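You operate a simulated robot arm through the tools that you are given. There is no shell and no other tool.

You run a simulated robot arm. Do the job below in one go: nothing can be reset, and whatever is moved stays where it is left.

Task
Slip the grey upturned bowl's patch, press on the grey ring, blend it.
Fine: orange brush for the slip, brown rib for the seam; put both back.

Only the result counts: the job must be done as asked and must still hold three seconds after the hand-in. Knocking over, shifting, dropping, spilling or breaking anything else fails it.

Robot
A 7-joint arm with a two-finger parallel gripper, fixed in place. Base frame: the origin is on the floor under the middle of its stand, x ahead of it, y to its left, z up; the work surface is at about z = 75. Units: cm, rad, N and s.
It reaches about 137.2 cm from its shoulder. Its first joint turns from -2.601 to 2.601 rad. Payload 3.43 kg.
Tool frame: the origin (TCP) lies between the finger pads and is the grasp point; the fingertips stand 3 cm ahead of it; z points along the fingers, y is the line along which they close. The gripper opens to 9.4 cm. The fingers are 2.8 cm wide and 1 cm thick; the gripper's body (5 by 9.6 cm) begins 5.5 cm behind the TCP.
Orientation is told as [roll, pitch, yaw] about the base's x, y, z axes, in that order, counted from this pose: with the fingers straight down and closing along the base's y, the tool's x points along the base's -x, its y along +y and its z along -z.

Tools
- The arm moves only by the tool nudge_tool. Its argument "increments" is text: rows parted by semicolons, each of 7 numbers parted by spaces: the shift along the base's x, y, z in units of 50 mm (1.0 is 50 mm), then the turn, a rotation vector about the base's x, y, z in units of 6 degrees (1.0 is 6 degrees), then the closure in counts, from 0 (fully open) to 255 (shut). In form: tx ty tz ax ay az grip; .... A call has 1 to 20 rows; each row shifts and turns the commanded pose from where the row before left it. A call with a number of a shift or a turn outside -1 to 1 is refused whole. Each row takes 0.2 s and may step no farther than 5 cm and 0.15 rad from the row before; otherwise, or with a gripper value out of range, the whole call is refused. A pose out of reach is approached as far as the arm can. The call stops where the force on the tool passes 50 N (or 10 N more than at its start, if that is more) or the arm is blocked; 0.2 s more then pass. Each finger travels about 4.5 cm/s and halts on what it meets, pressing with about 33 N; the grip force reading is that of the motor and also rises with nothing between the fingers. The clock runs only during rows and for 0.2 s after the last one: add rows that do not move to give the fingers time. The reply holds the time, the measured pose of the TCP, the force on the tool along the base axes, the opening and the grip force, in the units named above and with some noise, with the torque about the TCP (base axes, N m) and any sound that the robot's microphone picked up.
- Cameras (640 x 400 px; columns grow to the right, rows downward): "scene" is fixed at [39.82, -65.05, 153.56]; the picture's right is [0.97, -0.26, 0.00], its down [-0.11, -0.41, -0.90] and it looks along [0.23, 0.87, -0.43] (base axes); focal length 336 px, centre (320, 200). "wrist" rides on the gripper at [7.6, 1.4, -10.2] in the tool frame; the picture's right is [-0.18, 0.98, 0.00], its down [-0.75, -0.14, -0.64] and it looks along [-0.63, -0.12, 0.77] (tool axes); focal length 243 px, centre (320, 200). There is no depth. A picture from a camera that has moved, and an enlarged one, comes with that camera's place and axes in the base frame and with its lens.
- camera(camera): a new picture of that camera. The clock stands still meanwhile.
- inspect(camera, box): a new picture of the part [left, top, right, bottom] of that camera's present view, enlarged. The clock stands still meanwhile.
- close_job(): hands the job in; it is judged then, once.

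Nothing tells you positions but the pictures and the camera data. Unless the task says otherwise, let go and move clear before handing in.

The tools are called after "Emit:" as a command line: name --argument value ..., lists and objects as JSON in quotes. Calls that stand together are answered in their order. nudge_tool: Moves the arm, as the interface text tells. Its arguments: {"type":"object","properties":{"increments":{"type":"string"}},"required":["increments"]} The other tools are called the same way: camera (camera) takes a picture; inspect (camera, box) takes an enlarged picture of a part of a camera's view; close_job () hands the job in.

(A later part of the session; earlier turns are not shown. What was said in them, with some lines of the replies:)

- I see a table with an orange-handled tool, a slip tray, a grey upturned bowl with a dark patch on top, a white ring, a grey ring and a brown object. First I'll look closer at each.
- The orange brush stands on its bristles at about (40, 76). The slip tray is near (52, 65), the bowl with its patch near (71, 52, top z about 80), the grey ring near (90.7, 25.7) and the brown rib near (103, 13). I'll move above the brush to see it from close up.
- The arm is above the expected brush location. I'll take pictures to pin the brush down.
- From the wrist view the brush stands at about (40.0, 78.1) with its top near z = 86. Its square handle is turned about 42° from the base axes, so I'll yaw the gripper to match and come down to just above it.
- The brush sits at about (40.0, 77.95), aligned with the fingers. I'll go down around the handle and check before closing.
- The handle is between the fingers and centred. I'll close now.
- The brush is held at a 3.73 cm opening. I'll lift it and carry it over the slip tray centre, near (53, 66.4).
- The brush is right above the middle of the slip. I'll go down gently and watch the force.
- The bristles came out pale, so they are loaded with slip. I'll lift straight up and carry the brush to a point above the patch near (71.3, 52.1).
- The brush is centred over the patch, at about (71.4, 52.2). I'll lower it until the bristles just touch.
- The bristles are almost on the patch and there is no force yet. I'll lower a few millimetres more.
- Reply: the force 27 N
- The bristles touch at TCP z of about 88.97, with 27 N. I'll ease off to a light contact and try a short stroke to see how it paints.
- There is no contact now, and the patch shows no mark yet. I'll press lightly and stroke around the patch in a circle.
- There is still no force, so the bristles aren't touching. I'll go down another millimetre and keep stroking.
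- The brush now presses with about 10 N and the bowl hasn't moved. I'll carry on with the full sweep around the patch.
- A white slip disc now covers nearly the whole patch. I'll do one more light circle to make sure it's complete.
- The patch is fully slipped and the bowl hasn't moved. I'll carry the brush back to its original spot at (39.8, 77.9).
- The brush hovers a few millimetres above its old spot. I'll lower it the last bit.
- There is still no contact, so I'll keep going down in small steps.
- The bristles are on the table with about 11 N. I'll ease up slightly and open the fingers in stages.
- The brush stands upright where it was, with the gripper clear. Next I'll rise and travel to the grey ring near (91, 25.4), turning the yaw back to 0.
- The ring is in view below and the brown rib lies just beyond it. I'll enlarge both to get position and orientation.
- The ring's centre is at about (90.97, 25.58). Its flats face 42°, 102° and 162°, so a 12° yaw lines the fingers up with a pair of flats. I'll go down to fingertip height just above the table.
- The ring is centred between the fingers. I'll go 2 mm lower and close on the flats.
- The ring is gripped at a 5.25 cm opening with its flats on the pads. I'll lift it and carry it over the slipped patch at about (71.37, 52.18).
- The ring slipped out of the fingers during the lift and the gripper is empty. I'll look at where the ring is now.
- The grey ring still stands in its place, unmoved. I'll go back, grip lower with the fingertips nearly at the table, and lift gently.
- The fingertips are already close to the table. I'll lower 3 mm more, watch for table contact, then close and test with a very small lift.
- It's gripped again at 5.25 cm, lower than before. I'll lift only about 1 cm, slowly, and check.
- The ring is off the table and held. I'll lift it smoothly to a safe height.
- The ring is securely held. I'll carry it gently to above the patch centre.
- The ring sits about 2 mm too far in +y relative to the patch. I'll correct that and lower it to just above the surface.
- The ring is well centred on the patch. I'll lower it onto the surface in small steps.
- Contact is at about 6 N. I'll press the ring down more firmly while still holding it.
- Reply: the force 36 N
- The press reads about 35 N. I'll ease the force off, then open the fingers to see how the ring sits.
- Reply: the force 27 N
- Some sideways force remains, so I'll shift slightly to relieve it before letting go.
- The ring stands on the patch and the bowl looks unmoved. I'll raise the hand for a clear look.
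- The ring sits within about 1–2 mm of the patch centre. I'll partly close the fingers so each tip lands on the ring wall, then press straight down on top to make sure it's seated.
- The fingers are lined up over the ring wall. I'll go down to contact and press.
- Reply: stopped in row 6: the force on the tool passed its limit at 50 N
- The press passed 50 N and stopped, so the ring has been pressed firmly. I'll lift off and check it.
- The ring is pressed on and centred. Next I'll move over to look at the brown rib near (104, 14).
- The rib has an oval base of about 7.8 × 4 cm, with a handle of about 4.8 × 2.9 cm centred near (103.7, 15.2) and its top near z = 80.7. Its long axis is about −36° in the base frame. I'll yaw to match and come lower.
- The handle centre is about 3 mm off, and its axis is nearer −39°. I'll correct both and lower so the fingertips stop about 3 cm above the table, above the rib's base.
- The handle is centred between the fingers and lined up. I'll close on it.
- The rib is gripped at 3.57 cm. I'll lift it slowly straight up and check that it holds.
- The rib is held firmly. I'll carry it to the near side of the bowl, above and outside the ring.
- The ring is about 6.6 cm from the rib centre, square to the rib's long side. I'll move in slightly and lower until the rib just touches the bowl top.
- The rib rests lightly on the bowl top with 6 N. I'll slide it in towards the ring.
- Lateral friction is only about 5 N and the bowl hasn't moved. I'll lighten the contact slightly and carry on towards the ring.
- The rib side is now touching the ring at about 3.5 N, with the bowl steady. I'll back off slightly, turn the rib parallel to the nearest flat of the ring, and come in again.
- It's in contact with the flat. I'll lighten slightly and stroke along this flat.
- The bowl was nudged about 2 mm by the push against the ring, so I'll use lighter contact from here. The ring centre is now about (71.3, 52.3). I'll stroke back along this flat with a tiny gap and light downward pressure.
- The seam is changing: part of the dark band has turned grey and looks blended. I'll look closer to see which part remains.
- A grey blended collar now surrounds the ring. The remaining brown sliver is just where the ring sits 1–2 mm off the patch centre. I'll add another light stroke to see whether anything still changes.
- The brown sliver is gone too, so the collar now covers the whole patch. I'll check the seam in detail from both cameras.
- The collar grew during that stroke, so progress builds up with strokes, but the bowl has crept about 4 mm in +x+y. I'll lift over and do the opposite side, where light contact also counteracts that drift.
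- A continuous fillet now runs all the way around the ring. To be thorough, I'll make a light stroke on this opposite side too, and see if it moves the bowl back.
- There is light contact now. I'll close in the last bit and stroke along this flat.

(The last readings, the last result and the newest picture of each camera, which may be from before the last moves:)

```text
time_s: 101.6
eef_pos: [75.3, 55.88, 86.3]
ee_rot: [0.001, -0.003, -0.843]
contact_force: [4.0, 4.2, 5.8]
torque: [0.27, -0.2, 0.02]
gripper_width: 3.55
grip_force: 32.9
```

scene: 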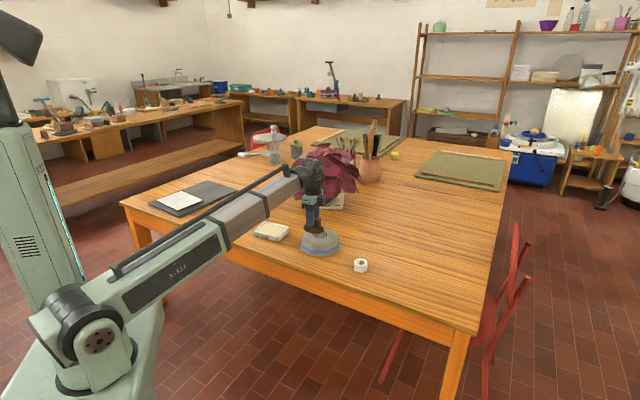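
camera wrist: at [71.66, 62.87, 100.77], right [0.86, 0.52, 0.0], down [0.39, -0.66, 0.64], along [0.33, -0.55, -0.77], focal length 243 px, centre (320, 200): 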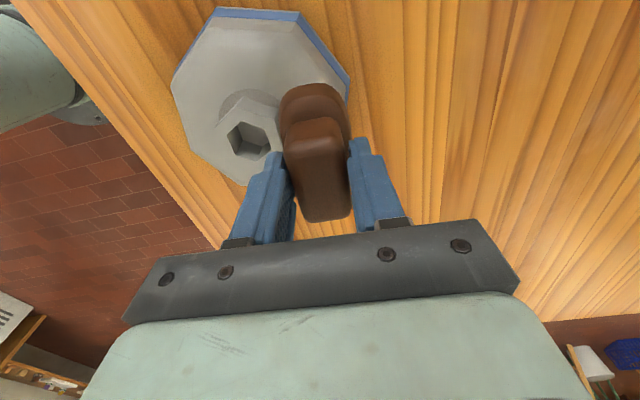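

Emit:
nudge_tool --increments "-0.0798 0.0896 0 0 0 0 255; -0.0798 0.0896 0 0 0 0 255; -0.0798 0.0896 0 0 0 0 255; 0.0798 -0.0896 0 0 0 0 255; 0.0798 -0.0896 0 0 0 0 255; 0.0798 -0.0896 0 0 0 0 255; 0 0 0 0 0 0 255"

Emit:
inspect --camera "scene" --box '[280, 200, 360, 260]'

Emit:
inspect --camera "scene" --box '[306, 215, 338, 239]'

Emit:
inspect --camera "wrist" --box '[170, 60, 330, 190]'

```text
time_s: 103.2
eef_pos: [75.16, 55.84, 86.31]
ee_rot: [0.001, -0.002, -0.844]
contact_force: [-1.5, 2.9, 8.8]
torque: [0.27, 0.08, 0.01]
gripper_width: 3.57
grip_force: 32.6
```

```text
6.67 times, centred on (320, 230) of scene
camera zoom: at [39.82, -65.05, 153.56], right [0.97, -0.26, 0.0], down [-0.11, -0.41, -0.9], along [0.23, 0.87, -0.43], focal length 2243 px, centre (320, 0)
```

zoom: 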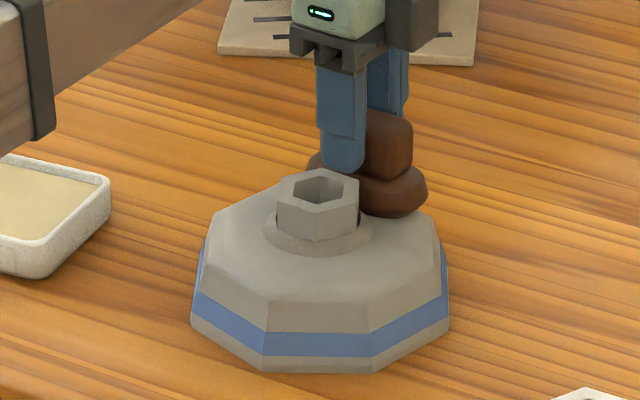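

```text
16.00 times, centred on (322, 227) of scene
camera zoom: at [39.82, -65.05, 153.56], right [0.97, -0.26, 0.0], down [-0.11, -0.41, -0.9], along [0.23, 0.87, -0.43], focal length 5383 px, centre (288, -232)
```

zoom: 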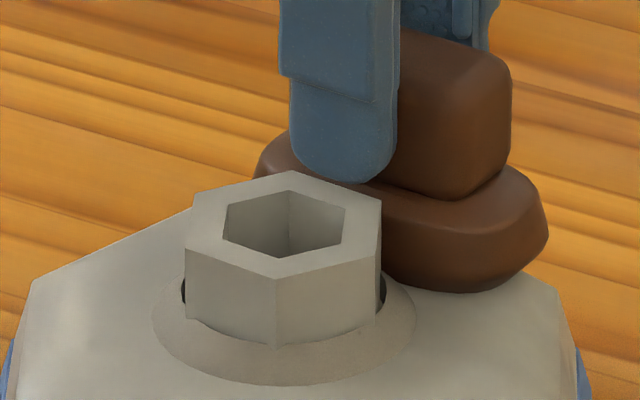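

```text
3.08 times, centred on (250, 125) of wrist
camera zoom: at [71.18, 62.54, 96.6], right [0.86, 0.52, 0.0], down [0.39, -0.66, 0.64], along [0.33, -0.55, -0.77], focal length 746 px, centre (535, 431)
```

zoom: 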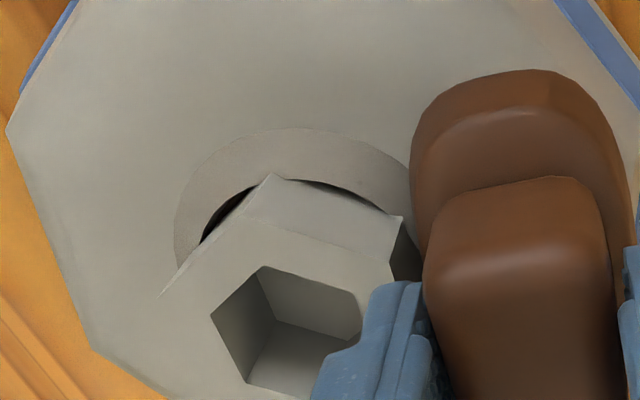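

The collar keeps growing and the bowl drifted slightly back towards its start. I'll go around the corner to the next flat, turning the rib with it under light contact.

Emit:
nudge_tool --increments "0.005 0.0045 0.004 0 0 0 255; -0.0554 0.0956 0 0 0 1 255; -0.0706 0.0862 0 0 0 1 255; -0.0844 0.0746 0 0 0 1 255; -0.0956 0.0606 0 0 0 1 255; -0.1042 0.0448 0 0 0 1 255; 0 0 0 0 0 0 255"

Emit:
inspect --camera "scene" --box '[280, 200, 360, 260]'

Emit:
inspect --camera "wrist" --box '[170, 60, 330, 190]'

```text
time_s: 104.8
eef_pos: [73.13, 57.69, 86.37]
ee_rot: [0.0, -0.004, -0.318]
contact_force: [2.9, 0.4, 9.8]
torque: [0.08, -0.12, -0.02]
gripper_width: 3.58
grip_force: 33.2
```

```text
6.67 times, centred on (320, 230) of scene
camera zoom: at [39.82, -65.05, 153.56], right [0.97, -0.26, 0.0], down [-0.11, -0.41, -0.9], along [0.23, 0.87, -0.43], focal length 2243 px, centre (320, 0)
```

zoom: 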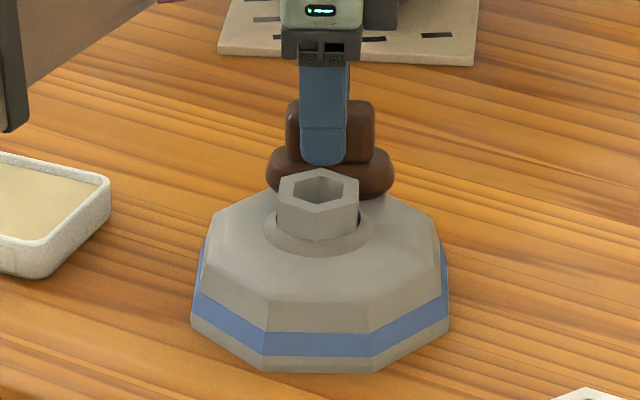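

```text
3.08 times, centred on (250, 125) of wrist
camera zoom: at [66.38, 61.39, 96.58], right [0.48, 0.88, 0.0], down [0.67, -0.37, 0.64], along [0.56, -0.31, -0.77], focal length 746 px, centre (535, 431)
```

zoom: 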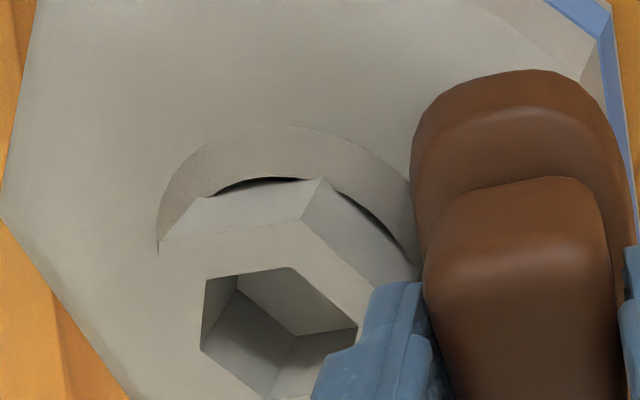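

The bowl holds still. I'll carry on around to the next flat.

Emit:
nudge_tool --increments "-0.1106 0.0262 0.002 0 0 1 255; -0.1128 0.0084 0 0 0 1 255; -0.1122 -0.0096 0 0 0 1 255; -0.108 -0.027 0 0 0 1 255; -0.1014 -0.044 0 0 0 1 255; 0 0 0 0 0 0 255"

Emit:
inspect --camera "scene" --box '[280, 200, 360, 260]'

Emit:
inspect --camera "wrist" --box '[170, 60, 330, 190]'

Emit:
inspect --camera "scene" --box '[306, 215, 338, 239]'

```text
time_s: 106.2
eef_pos: [70.36, 57.48, 86.26]
ee_rot: [0.002, -0.004, 0.205]
contact_force: [4.8, 3.3, 18.9]
torque: [0.09, 0.01, -0.02]
gripper_width: 3.58
grip_force: 32.9
```

```text
6.67 times, centred on (320, 230) of scene
camera zoom: at [39.82, -65.05, 153.56], right [0.97, -0.26, 0.0], down [-0.11, -0.41, -0.9], along [0.23, 0.87, -0.43], focal length 2243 px, centre (320, 0)
```

zoom: 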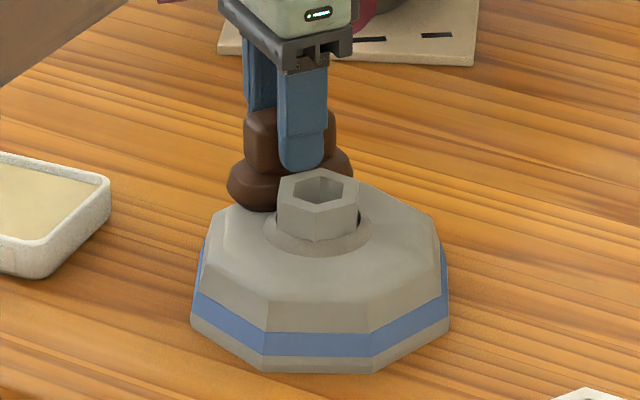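

```text
3.08 times, centred on (250, 125) of wrist
camera zoom: at [62.71, 57.28, 96.55], right [-0.02, 1.0, 0.0], down [0.76, 0.01, 0.64], along [0.64, 0.02, -0.76], focal length 746 px, centre (535, 431)
```

zoom: 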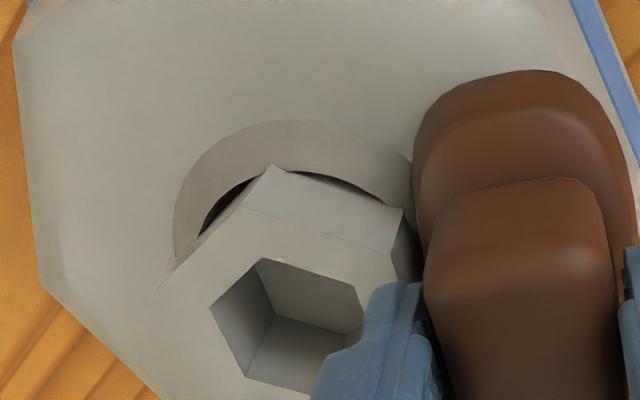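

```text
16.00 times, centred on (322, 227) of scene
camera zoom: at [39.82, -65.05, 153.56], right [0.97, -0.26, 0.0], down [-0.11, -0.41, -0.9], along [0.23, 0.87, -0.43], focal length 5383 px, centre (288, -232)
```

zoom: 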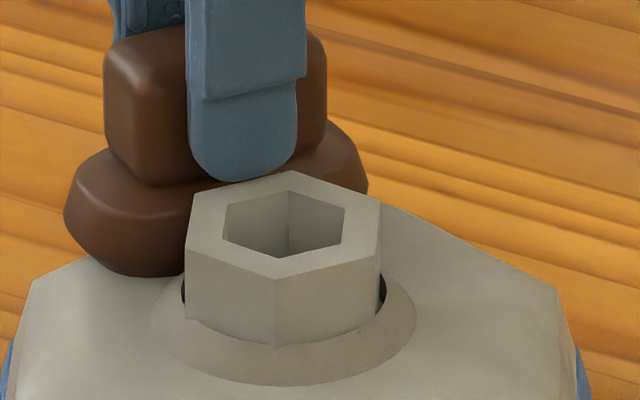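

The collar size hasn't changed since the last flat, which suggests it is finished. I'll lighten the press and do one short confirming stroke on this flat, then compare.

Emit:
nudge_tool --increments "0 0 0.009 0 0 0 255; 0.002 -0.0098 0 0 0 0 255; -0.1175 -0.0244 0 0 0 0 255; -0.1175 -0.0244 0 0 0 0 255; 0.1175 0.0244 0 0 0 0 255; 0.1175 0.0244 0 0 0 0 255; 0.1175 0.0244 0 0 0 0 255; 0.1175 0.0244 0 0 0 0 255; 0 0 0 0 0 0 255"

Emit:
inspect --camera "scene" --box '[280, 200, 360, 260]'

Emit:
inspect --camera "scene" --box '[306, 215, 338, 239]'

Emit:
inspect --camera "wrist" --box '[170, 60, 330, 190]'

```text
time_s: 108.2
eef_pos: [71.5, 57.6, 86.44]
ee_rot: [0.003, -0.003, 0.203]
contact_force: [-0.5, 0.9, -1.4]
torque: [0.03, -0.02, -0.01]
gripper_width: 3.55
grip_force: 32.8
```

```text
6.67 times, centred on (320, 230) of scene
camera zoom: at [39.82, -65.05, 153.56], right [0.97, -0.26, 0.0], down [-0.11, -0.41, -0.9], along [0.23, 0.87, -0.43], focal length 2243 px, centre (320, 0)
```

zoom: 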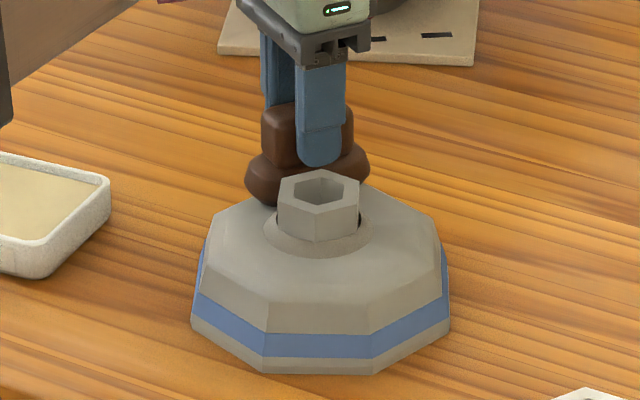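

```text
16.00 times, centred on (322, 227) of scene
camera zoom: at [39.82, -65.05, 153.56], right [0.97, -0.26, 0.0], down [-0.11, -0.41, -0.9], along [0.23, 0.87, -0.43], focal length 5383 px, centre (288, -232)
```

zoom: 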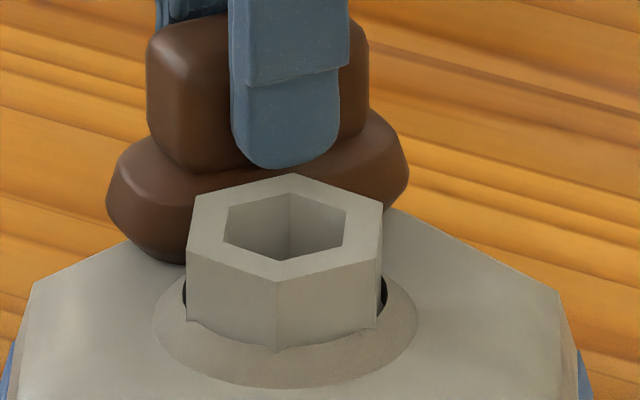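

```text
3.08 times, centred on (250, 125) of wrist
camera zoom: at [63.93, 57.48, 96.66], right [-0.02, 1.0, 0.0], down [0.77, 0.01, 0.64], along [0.64, 0.01, -0.77], focal length 746 px, centre (535, 431)
```

zoom: 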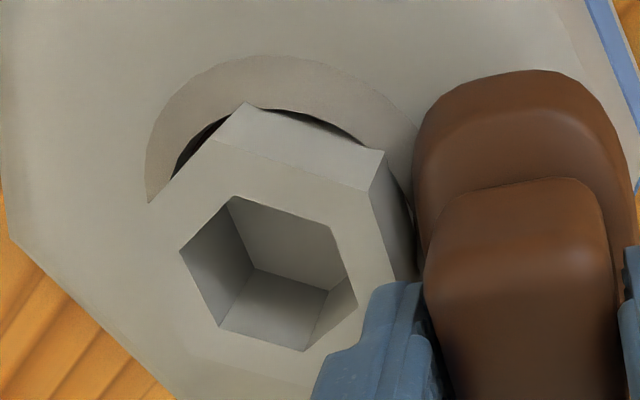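

The collar is unchanged and the bowl is back within about 2 mm of its original place. As a last check, I'll close the small remaining gap to the ring on this flat and stroke gently in contact.

Emit:
nudge_tool --increments "-0.1175 -0.0244 -0.005 0 0 0 255; 0.004 -0.0196 0 0 0 0 255; 0 0 0 0 0 0 255"

```text
time_s: 109.0
eef_pos: [71.03, 57.32, 86.42]
ee_rot: [0.001, -0.002, 0.204]
contact_force: [0.0, 0.9, -1.0]
torque: [0.0, -0.02, 0.0]
gripper_width: 3.58
grip_force: 32.9
```

Emit:
nudge_tool --increments "0.002 -0.0098 -0.004 0 0 0 255; 0 0 0 0 0 0 255"

```text
time_s: 109.6
eef_pos: [71.03, 57.26, 86.31]
ee_rot: [0.002, -0.001, 0.203]
contact_force: [0.7, 0.2, -0.5]
torque: [0.03, 0.03, -0.04]
gripper_width: 3.56
grip_force: 32.7
```

Emit:
nudge_tool --increments "0.002 -0.0098 -0.004 0 0 0 255; 0.002 -0.0098 0 0 0 0 255; 0 0 0 0 0 0 255"

```text
time_s: 110.4
eef_pos: [71.1, 57.25, 86.41]
ee_rot: [0.002, -0.001, 0.204]
contact_force: [-0.7, 2.9, -1.0]
torque: [0.16, 0.05, 0.02]
gripper_width: 3.55
grip_force: 33.3
```

The rib touches the ring lightly with about 3 N. I'll lower a hair for bowl contact and stroke along the flat.

Emit:
nudge_tool --increments "0 0 -0.005 0 0 0 255; -0.0979 -0.0203 0 0 0 0 255; -0.0979 -0.0203 0 0 0 0 255; -0.0979 -0.0203 0 0 0 0 255; 0 0 0 0 0 0 255"

Emit:
inspect --camera "scene" --box '[306, 215, 338, 239]'

Emit:
inspect --camera "scene" --box '[280, 200, 360, 260]'

```text
time_s: 111.6
eef_pos: [69.61, 56.9, 86.32]
ee_rot: [-0.001, 0.001, 0.205]
contact_force: [0.0, 0.4, 1.5]
torque: [-0.03, 0.07, 0.02]
gripper_width: 3.57
grip_force: 32.7
```

```text
16.00 times, centred on (322, 227) of scene
camera zoom: at [39.82, -65.05, 153.56], right [0.97, -0.26, 0.0], down [-0.11, -0.41, -0.9], along [0.23, 0.87, -0.43], focal length 5383 px, centre (288, -232)
```

zoom: 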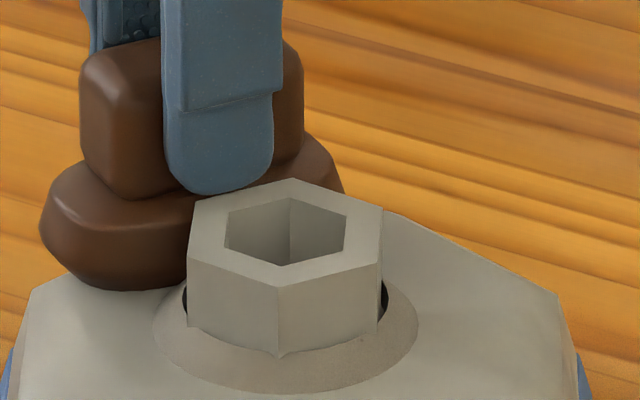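

```text
6.67 times, centred on (320, 230) of scene
camera zoom: at [39.82, -65.05, 153.56], right [0.97, -0.26, 0.0], down [-0.11, -0.41, -0.9], along [0.23, 0.87, -0.43], focal length 2243 px, centre (320, 0)
```

zoom: 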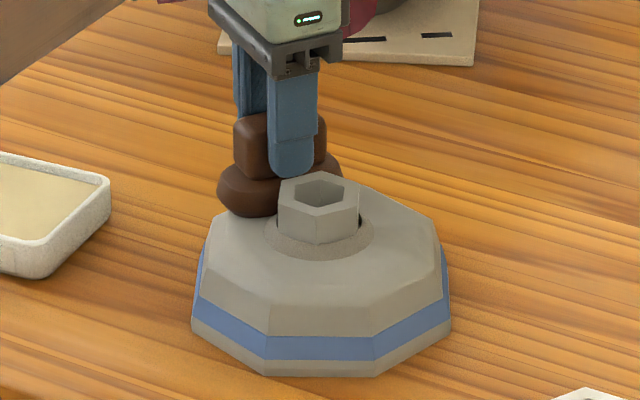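

The collar is fully formed and unchanged, so the blending is done. I'll back the rib off the ring, lift, and carry it back to its original place and orientation.

Emit:
nudge_tool --increments "-0.0122 0.0588 0 0 0 0 255; 0 0 0.05 0 0 0 255; 0 0 0.3 0 0 0 255; 0 0 0.5 0 0 0 255; 0 0 0.35 0 0 0 255; 0 0 0 0 0 0 255"

Emit:
inspect --camera "scene" --box '[280, 200, 360, 260]'

Emit:
camera --camera "wrist"

```text
time_s: 113.0
eef_pos: [69.52, 57.11, 92.3]
ee_rot: [0.0, -0.001, 0.204]
contact_force: [0.7, 0.2, -0.5]
torque: [0.0, -0.03, 0.04]
gripper_width: 3.53
grip_force: 32.6
```

```text
6.67 times, centred on (320, 230) of scene
camera zoom: at [39.82, -65.05, 153.56], right [0.97, -0.26, 0.0], down [-0.11, -0.41, -0.9], along [0.23, 0.87, -0.43], focal length 2243 px, centre (320, 0)
```

zoom: 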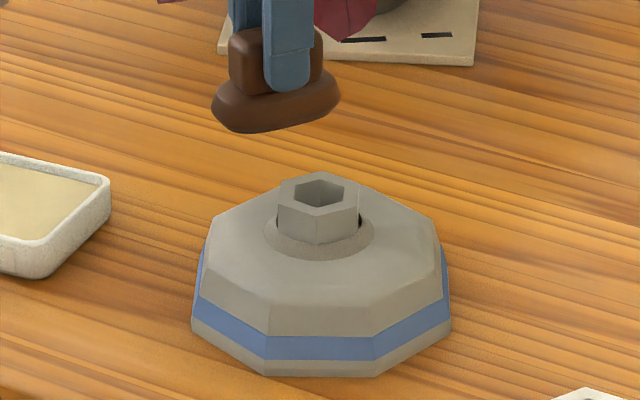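

```text
taken
camera wrist: at [61.78, 57.04, 102.51], right [-0.02, 1.0, 0.0], down [0.77, 0.01, 0.64], along [0.64, 0.01, -0.77], focal length 243 px, centre (320, 200)
```

wrist: 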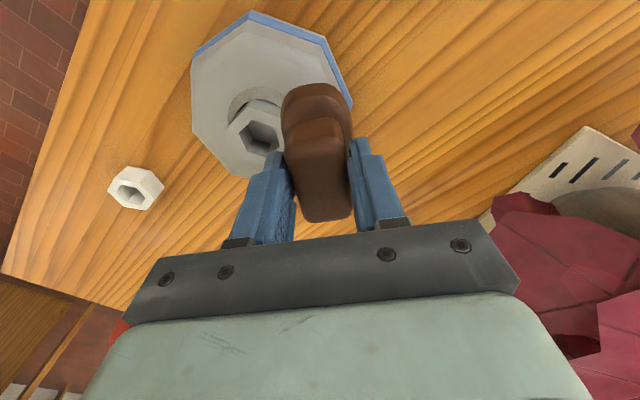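

Emit:
nudge_tool --increments "0.1343 -0.1629 0 0 0 0 255; 0.2686 -0.3258 0 0 0 0 255; 0.4028 -0.4887 0 0 0 0 255; 0.4476 -0.543 0 0 0 -0.92 255; 0.4476 -0.543 0 0 0 -0.92 255; 0.4476 -0.543 0 0 0 -0.92 255; 0.4476 -0.543 0 0 0 -0.92 255; 0.4476 -0.543 0 0 0 -0.92 255; 0.4476 -0.543 0 0 0 -0.92 255; 0.4476 -0.543 0 0 0 -0.92 255; 0.4476 -0.543 0 0 0 -0.92 255; 0.4476 -0.543 0 0 0 -0.92 255; 0.4476 -0.543 0 0 0 0 255; 0.4476 -0.543 0 0 0 0 255; 0.4476 -0.543 0 0 0 0 255; 0.3581 -0.4344 0 0 0 0 255; 0.2238 -0.2715 0 0 0 0 255; 0.1343 -0.1629 0 0 0 0 255; 0 0 0 0 0 0 255"

Emit:
inspect --camera "scene" --box '[280, 195, 360, 255]'

Emit:
inspect --camera "scene" --box '[395, 210, 475, 270]'

Emit:
inspect --camera "scene" --box '[306, 215, 338, 239]'

```text
time_s: 117.0
eef_pos: [104.0, 15.32, 92.29]
ee_rot: [0.003, -0.001, -0.663]
contact_force: [0.9, 0.2, -0.5]
torque: [0.01, 0.02, 0.01]
gripper_width: 3.56
grip_force: 32.5
```

```text
6.67 times, centred on (320, 225) of scene
camera zoom: at [39.82, -65.05, 153.56], right [0.97, -0.26, 0.0], down [-0.11, -0.41, -0.9], along [0.23, 0.87, -0.43], focal length 2243 px, centre (320, 33)
```

zoom: 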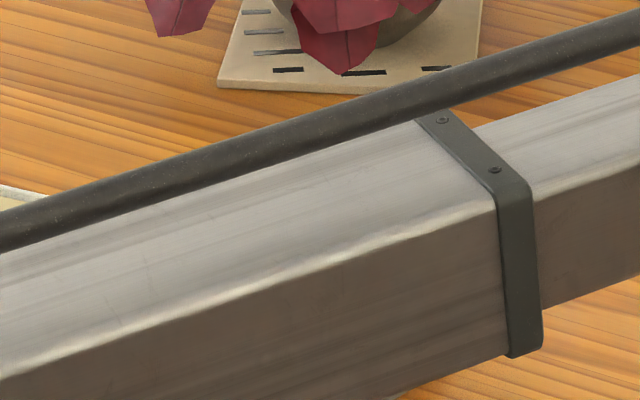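

```text
6.67 times, centred on (435, 240) of scene
camera zoom: at [39.82, -65.05, 153.56], right [0.97, -0.26, 0.0], down [-0.11, -0.41, -0.9], along [0.23, 0.87, -0.43], focal length 2243 px, centre (-447, -67)
```

zoom: 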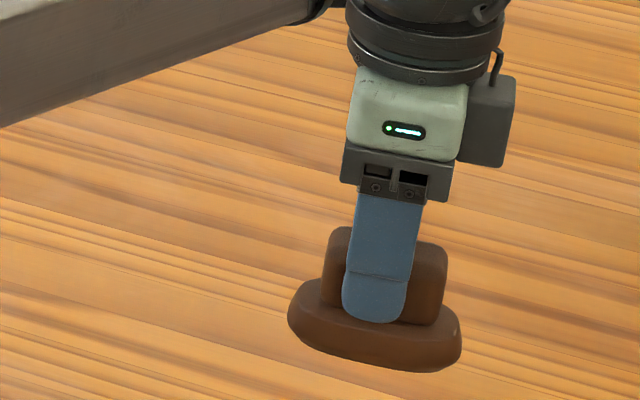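

```text
16.00 times, centred on (322, 227) of scene
camera zoom: at [39.82, -65.05, 153.56], right [0.97, -0.26, 0.0], down [-0.11, -0.41, -0.9], along [0.23, 0.87, -0.43], focal length 5383 px, centre (288, -232)
```

zoom: 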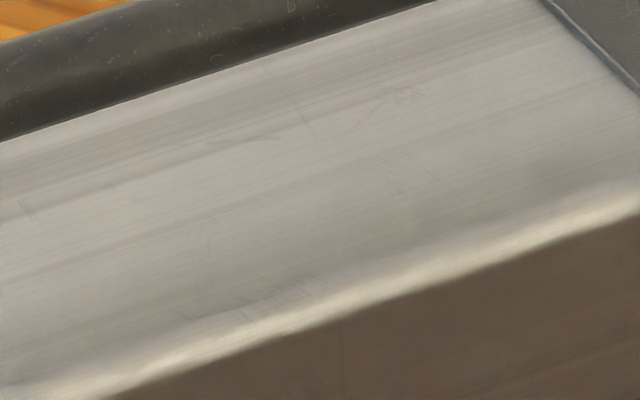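

The rib is back above its original spot with the same orientation. I'll lower it gently.

Emit:
nudge_tool --increments "0 0 -0.3 0 0 0 255; 0 0 -0.5 0 0 0 255; 0 0 -0.5 0 0 0 255; 0 0 -0.4 0 0 0 255; 0 0 -0.25 0 0 0 255; 0 0 -0.15 0 0 0 255; 0 0 -0.06 0 0 0 255; 0 0 -0.03 0 0 0 255; 0 0 0 0 0 0 255"

Emit:
inspect --camera "scene" --box '[405, 240, 475, 300]'

```text
time_s: 119.0
eef_pos: [104.03, 15.24, 81.4]
ee_rot: [0.003, -0.001, -0.663]
contact_force: [-0.1, 0.3, -0.3]
torque: [-0.01, -0.01, 0.0]
gripper_width: 3.56
grip_force: 32.7
```

```text
6.67 times, centred on (440, 270) of scene
camera zoom: at [39.82, -65.05, 153.56], right [0.97, -0.26, 0.0], down [-0.11, -0.41, -0.9], along [0.23, 0.87, -0.43], focal length 2243 px, centre (-480, -267)
```

zoom: 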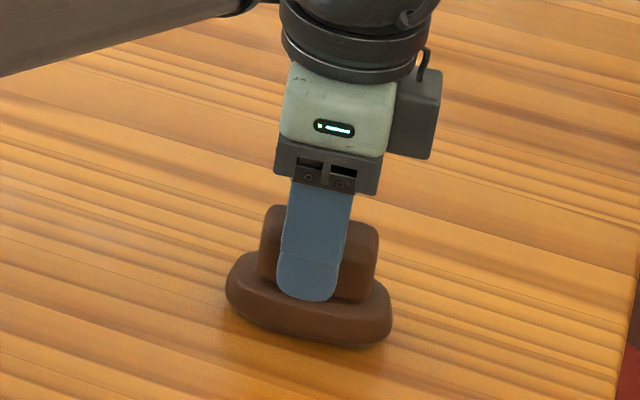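

The rib is about 2–3 mm off its original spot. I'll correct that and set it down.

Emit:
nudge_tool --increments "-0.03 0.04 0 0 0 0 255; 0 0 -0.03 0 0 0 255; 0 0 -0.015 0 0 0 255; 0 0 0 0 0 0 255"

Emit:
inspect --camera "scene" --box '[405, 240, 475, 300]'

```text
time_s: 120.0
eef_pos: [103.87, 15.55, 80.96]
ee_rot: [0.001, -0.002, -0.664]
contact_force: [0.4, -0.3, -1.8]
torque: [0.01, -0.02, -0.01]
gripper_width: 3.56
grip_force: 33.1
```

```text
6.67 times, centred on (440, 270) of scene
camera zoom: at [39.82, -65.05, 153.56], right [0.97, -0.26, 0.0], down [-0.11, -0.41, -0.9], along [0.23, 0.87, -0.43], focal length 2243 px, centre (-480, -267)
```

zoom: 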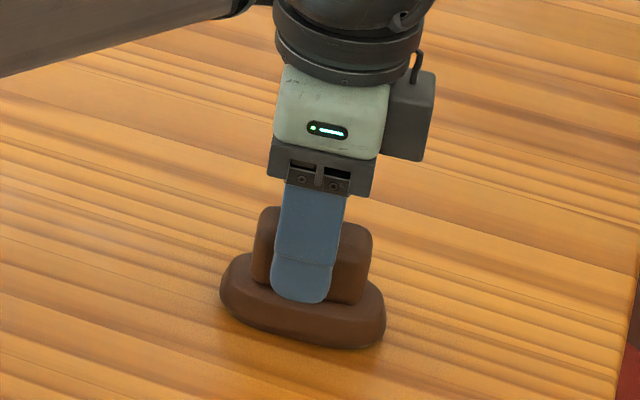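

Emit:
nudge_tool --increments "0 0 -0.012 0 0 0 255; 0 0 -0.012 0 0 0 255; 0 0 0 0 0 0 255"

```text
time_s: 120.8
eef_pos: [103.93, 15.56, 81.09]
ee_rot: [0.003, -0.002, -0.664]
contact_force: [0.0, 0.2, 0.0]
torque: [-0.01, 0.0, 0.01]
gripper_width: 3.55
grip_force: 33.2
```

Emit:
nudge_tool --increments "0 0 -0.012 0 0 0 255; 0 0 -0.008 0 0 0 255; 0 0 0 0 0 0 255"

```text
time_s: 121.6
eef_pos: [103.85, 15.55, 80.87]
ee_rot: [0.001, -0.002, -0.663]
contact_force: [0.6, 0.7, 0.7]
torque: [0.04, 0.03, 0.0]
gripper_width: 3.54
grip_force: 32.8
```

Emit:
nudge_tool --increments "0 0 -0.01 0 0 0 255; 0 0 0 0 0 0 255"

```text
time_s: 122.2
eef_pos: [103.88, 15.56, 80.89]
ee_rot: [0.002, -0.004, -0.663]
contact_force: [2.1, 0.3, 6.6]
torque: [0.13, 0.0, -0.02]
gripper_width: 3.56
grip_force: 32.6
```

The rib is on the table with about 7 N. I'll release it in stages.

Emit:
nudge_tool --increments "0 0 0.004 0 0 0 255; 0 0 0 0 0 0 145; 0 0 0 0 0 0 125; 0 0 0 0 0 0 80; 0 0 0 0 0 0 40; 0 0 0 0 0 0 0; 0 0 0 0 0 0 0; 0 0 0 0 0 0 0; 0 0 0 0 0 0 0"

Emit:
camera --camera "wrist"

Emit:
inspect --camera "scene" --box '[405, 240, 475, 300]'

```text
time_s: 124.2
eef_pos: [103.9, 15.51, 80.89]
ee_rot: [0.002, -0.001, -0.664]
contact_force: [0.2, -0.1, -0.2]
torque: [-0.04, 0.0, -0.01]
gripper_width: 9.38
grip_force: 0.0
```

```text
taken
camera wrist: at [98.78, 21.41, 91.13], right [0.75, 0.66, 0.0], down [0.51, -0.57, 0.64], along [0.43, -0.48, -0.77], focal length 243 px, centre (320, 200)
```

wrist: 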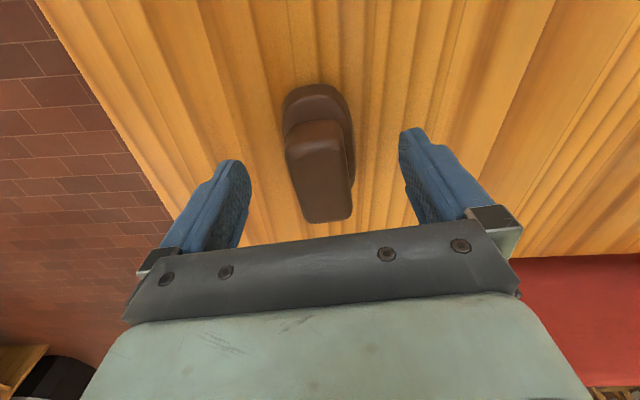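

```text
6.67 times, centred on (440, 270) of scene
camera zoom: at [39.82, -65.05, 153.56], right [0.97, -0.26, 0.0], down [-0.11, -0.41, -0.9], along [0.23, 0.87, -0.43], focal length 2243 px, centre (-480, -267)
```

zoom: 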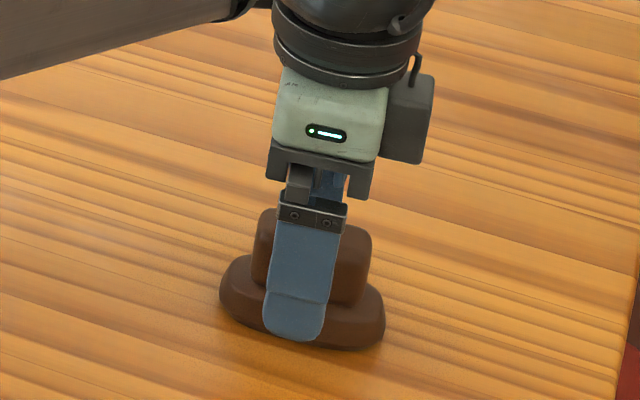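

The rib is back in place. I'll raise the hand straight up and move clear to get a last look at everything.

Emit:
nudge_tool --increments "0 0 0.3 0 0 0 0; 0 0 0.7 0 0 0 0; 0 0 1 0 0 0 0; 0 0 1 0 0 0 0; 0 0 1 0 0 0 0; 0 0 1 0 0 0 0; 0 0 1 0 0 0 0; -0.453 0.78 0 0 0 1 0; -0.453 0.78 0 0 0 1 0; -0.453 0.78 0 0 0 1 0; -0.453 0.78 0 0 0 1 0; -0.453 0.78 0 0 0 1 0; -0.453 0.78 0 0 0 1 0; -0.453 0.78 0 0 0 0 0; -0.453 0.78 0 0 0 0 0; -0.453 0.78 0 0 0 0 0; -0.453 0.78 0 0 0 0 0; -0.453 0.78 0 0 0 0 0; 0 0 0 0 0 0 0"

Emit:
camera --camera "scene"

Emit:
camera --camera "wrist"

Emit:
inspect --camera "scene" --box '[306, 215, 338, 239]'

Emit:
inspect --camera "scene" --box '[220, 190, 350, 271]'

Emit:
inspect --camera "scene" --box '[335, 230, 465, 311]'

```text
time_s: 128.2
eef_pos: [78.92, 58.5, 110.86]
ee_rot: [0.003, -0.001, -0.035]
contact_force: [-0.2, -0.4, 0.3]
torque: [0.05, 0.02, 0.01]
gripper_width: 9.38
grip_force: 0.0
```

```text
taken
```

scene: 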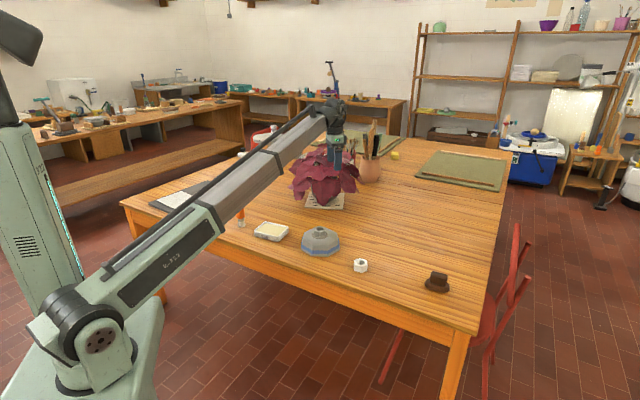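

```text
taken
camera wrist: at [71.37, 60.18, 121.15], right [0.22, 0.98, 0.0], down [0.75, -0.17, 0.64], along [0.63, -0.14, -0.77], focal length 243 px, centre (320, 200)
```

wrist: 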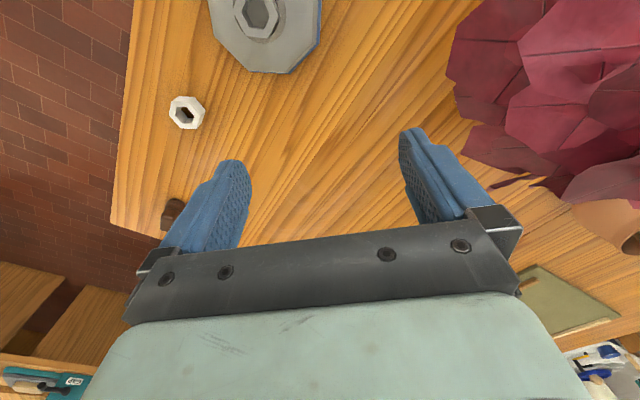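

```text
16.00 times, centred on (322, 227) of scene
camera zoom: at [39.82, -65.05, 153.56], right [0.97, -0.26, 0.0], down [-0.11, -0.41, -0.9], along [0.23, 0.87, -0.43], focal length 5383 px, centre (288, -232)
```

zoom: 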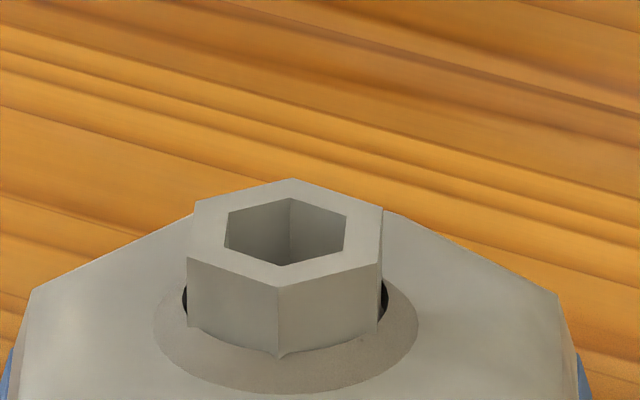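

```text
4.92 times, centred on (285, 230) of scene
camera zoom: at [39.82, -65.05, 153.56], right [0.97, -0.26, 0.0], down [-0.11, -0.41, -0.9], along [0.23, 0.87, -0.43], focal length 1656 px, centre (492, 50)
```

zoom: 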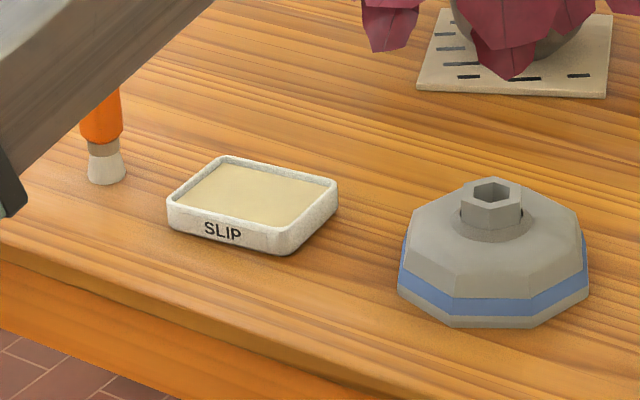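

```text
4.92 times, centred on (400, 270) of scene
camera zoom: at [39.82, -65.05, 153.56], right [0.97, -0.26, 0.0], down [-0.11, -0.41, -0.9], along [0.23, 0.87, -0.43], focal length 1656 px, centre (-74, -147)
```

zoom: 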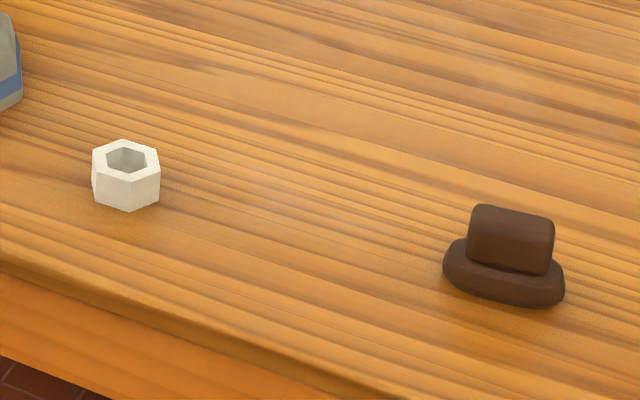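

The brush, tray, white ring and rib are all where they started. The grey ring is on the bowl with a full collar around its seam, and the gripper is open and clear, so I'm handing in.

Emit:
close_job

```text
The job is handed in.
```

I finished the job and handed it in; no result has come back yet. Here is what the last pictures showed:

- **Slip:** I loaded the orange brush in the tray and stroked the patch. A full pale slip disc showed on it.
- **Ring:** The grey ring sits within about 2 mm of the patch centre. I pressed it while holding it (about 35 N) and again from above, up to the 50 N limit. My first lift slipped off the ring, but it stayed in place and the second lift held.
- **Seam:** I worked the brown rib along three of the ring's six sides and round the corner between two of them. A collar formed all round the ring and then stopped growing over the last few strokes. I took that to mean the blend was done, but I did not stroke the other three sides.
- **Bowl:** The rib pushed the bowl by up to about 5 mm. Later strokes brought it back to within about 2 mm of where it started.
- **Put back:** The brush stands upright at its original spot, and the rib is back at its place and angle. The slip tray and white ring look unmoved. The gripper is open and clear.
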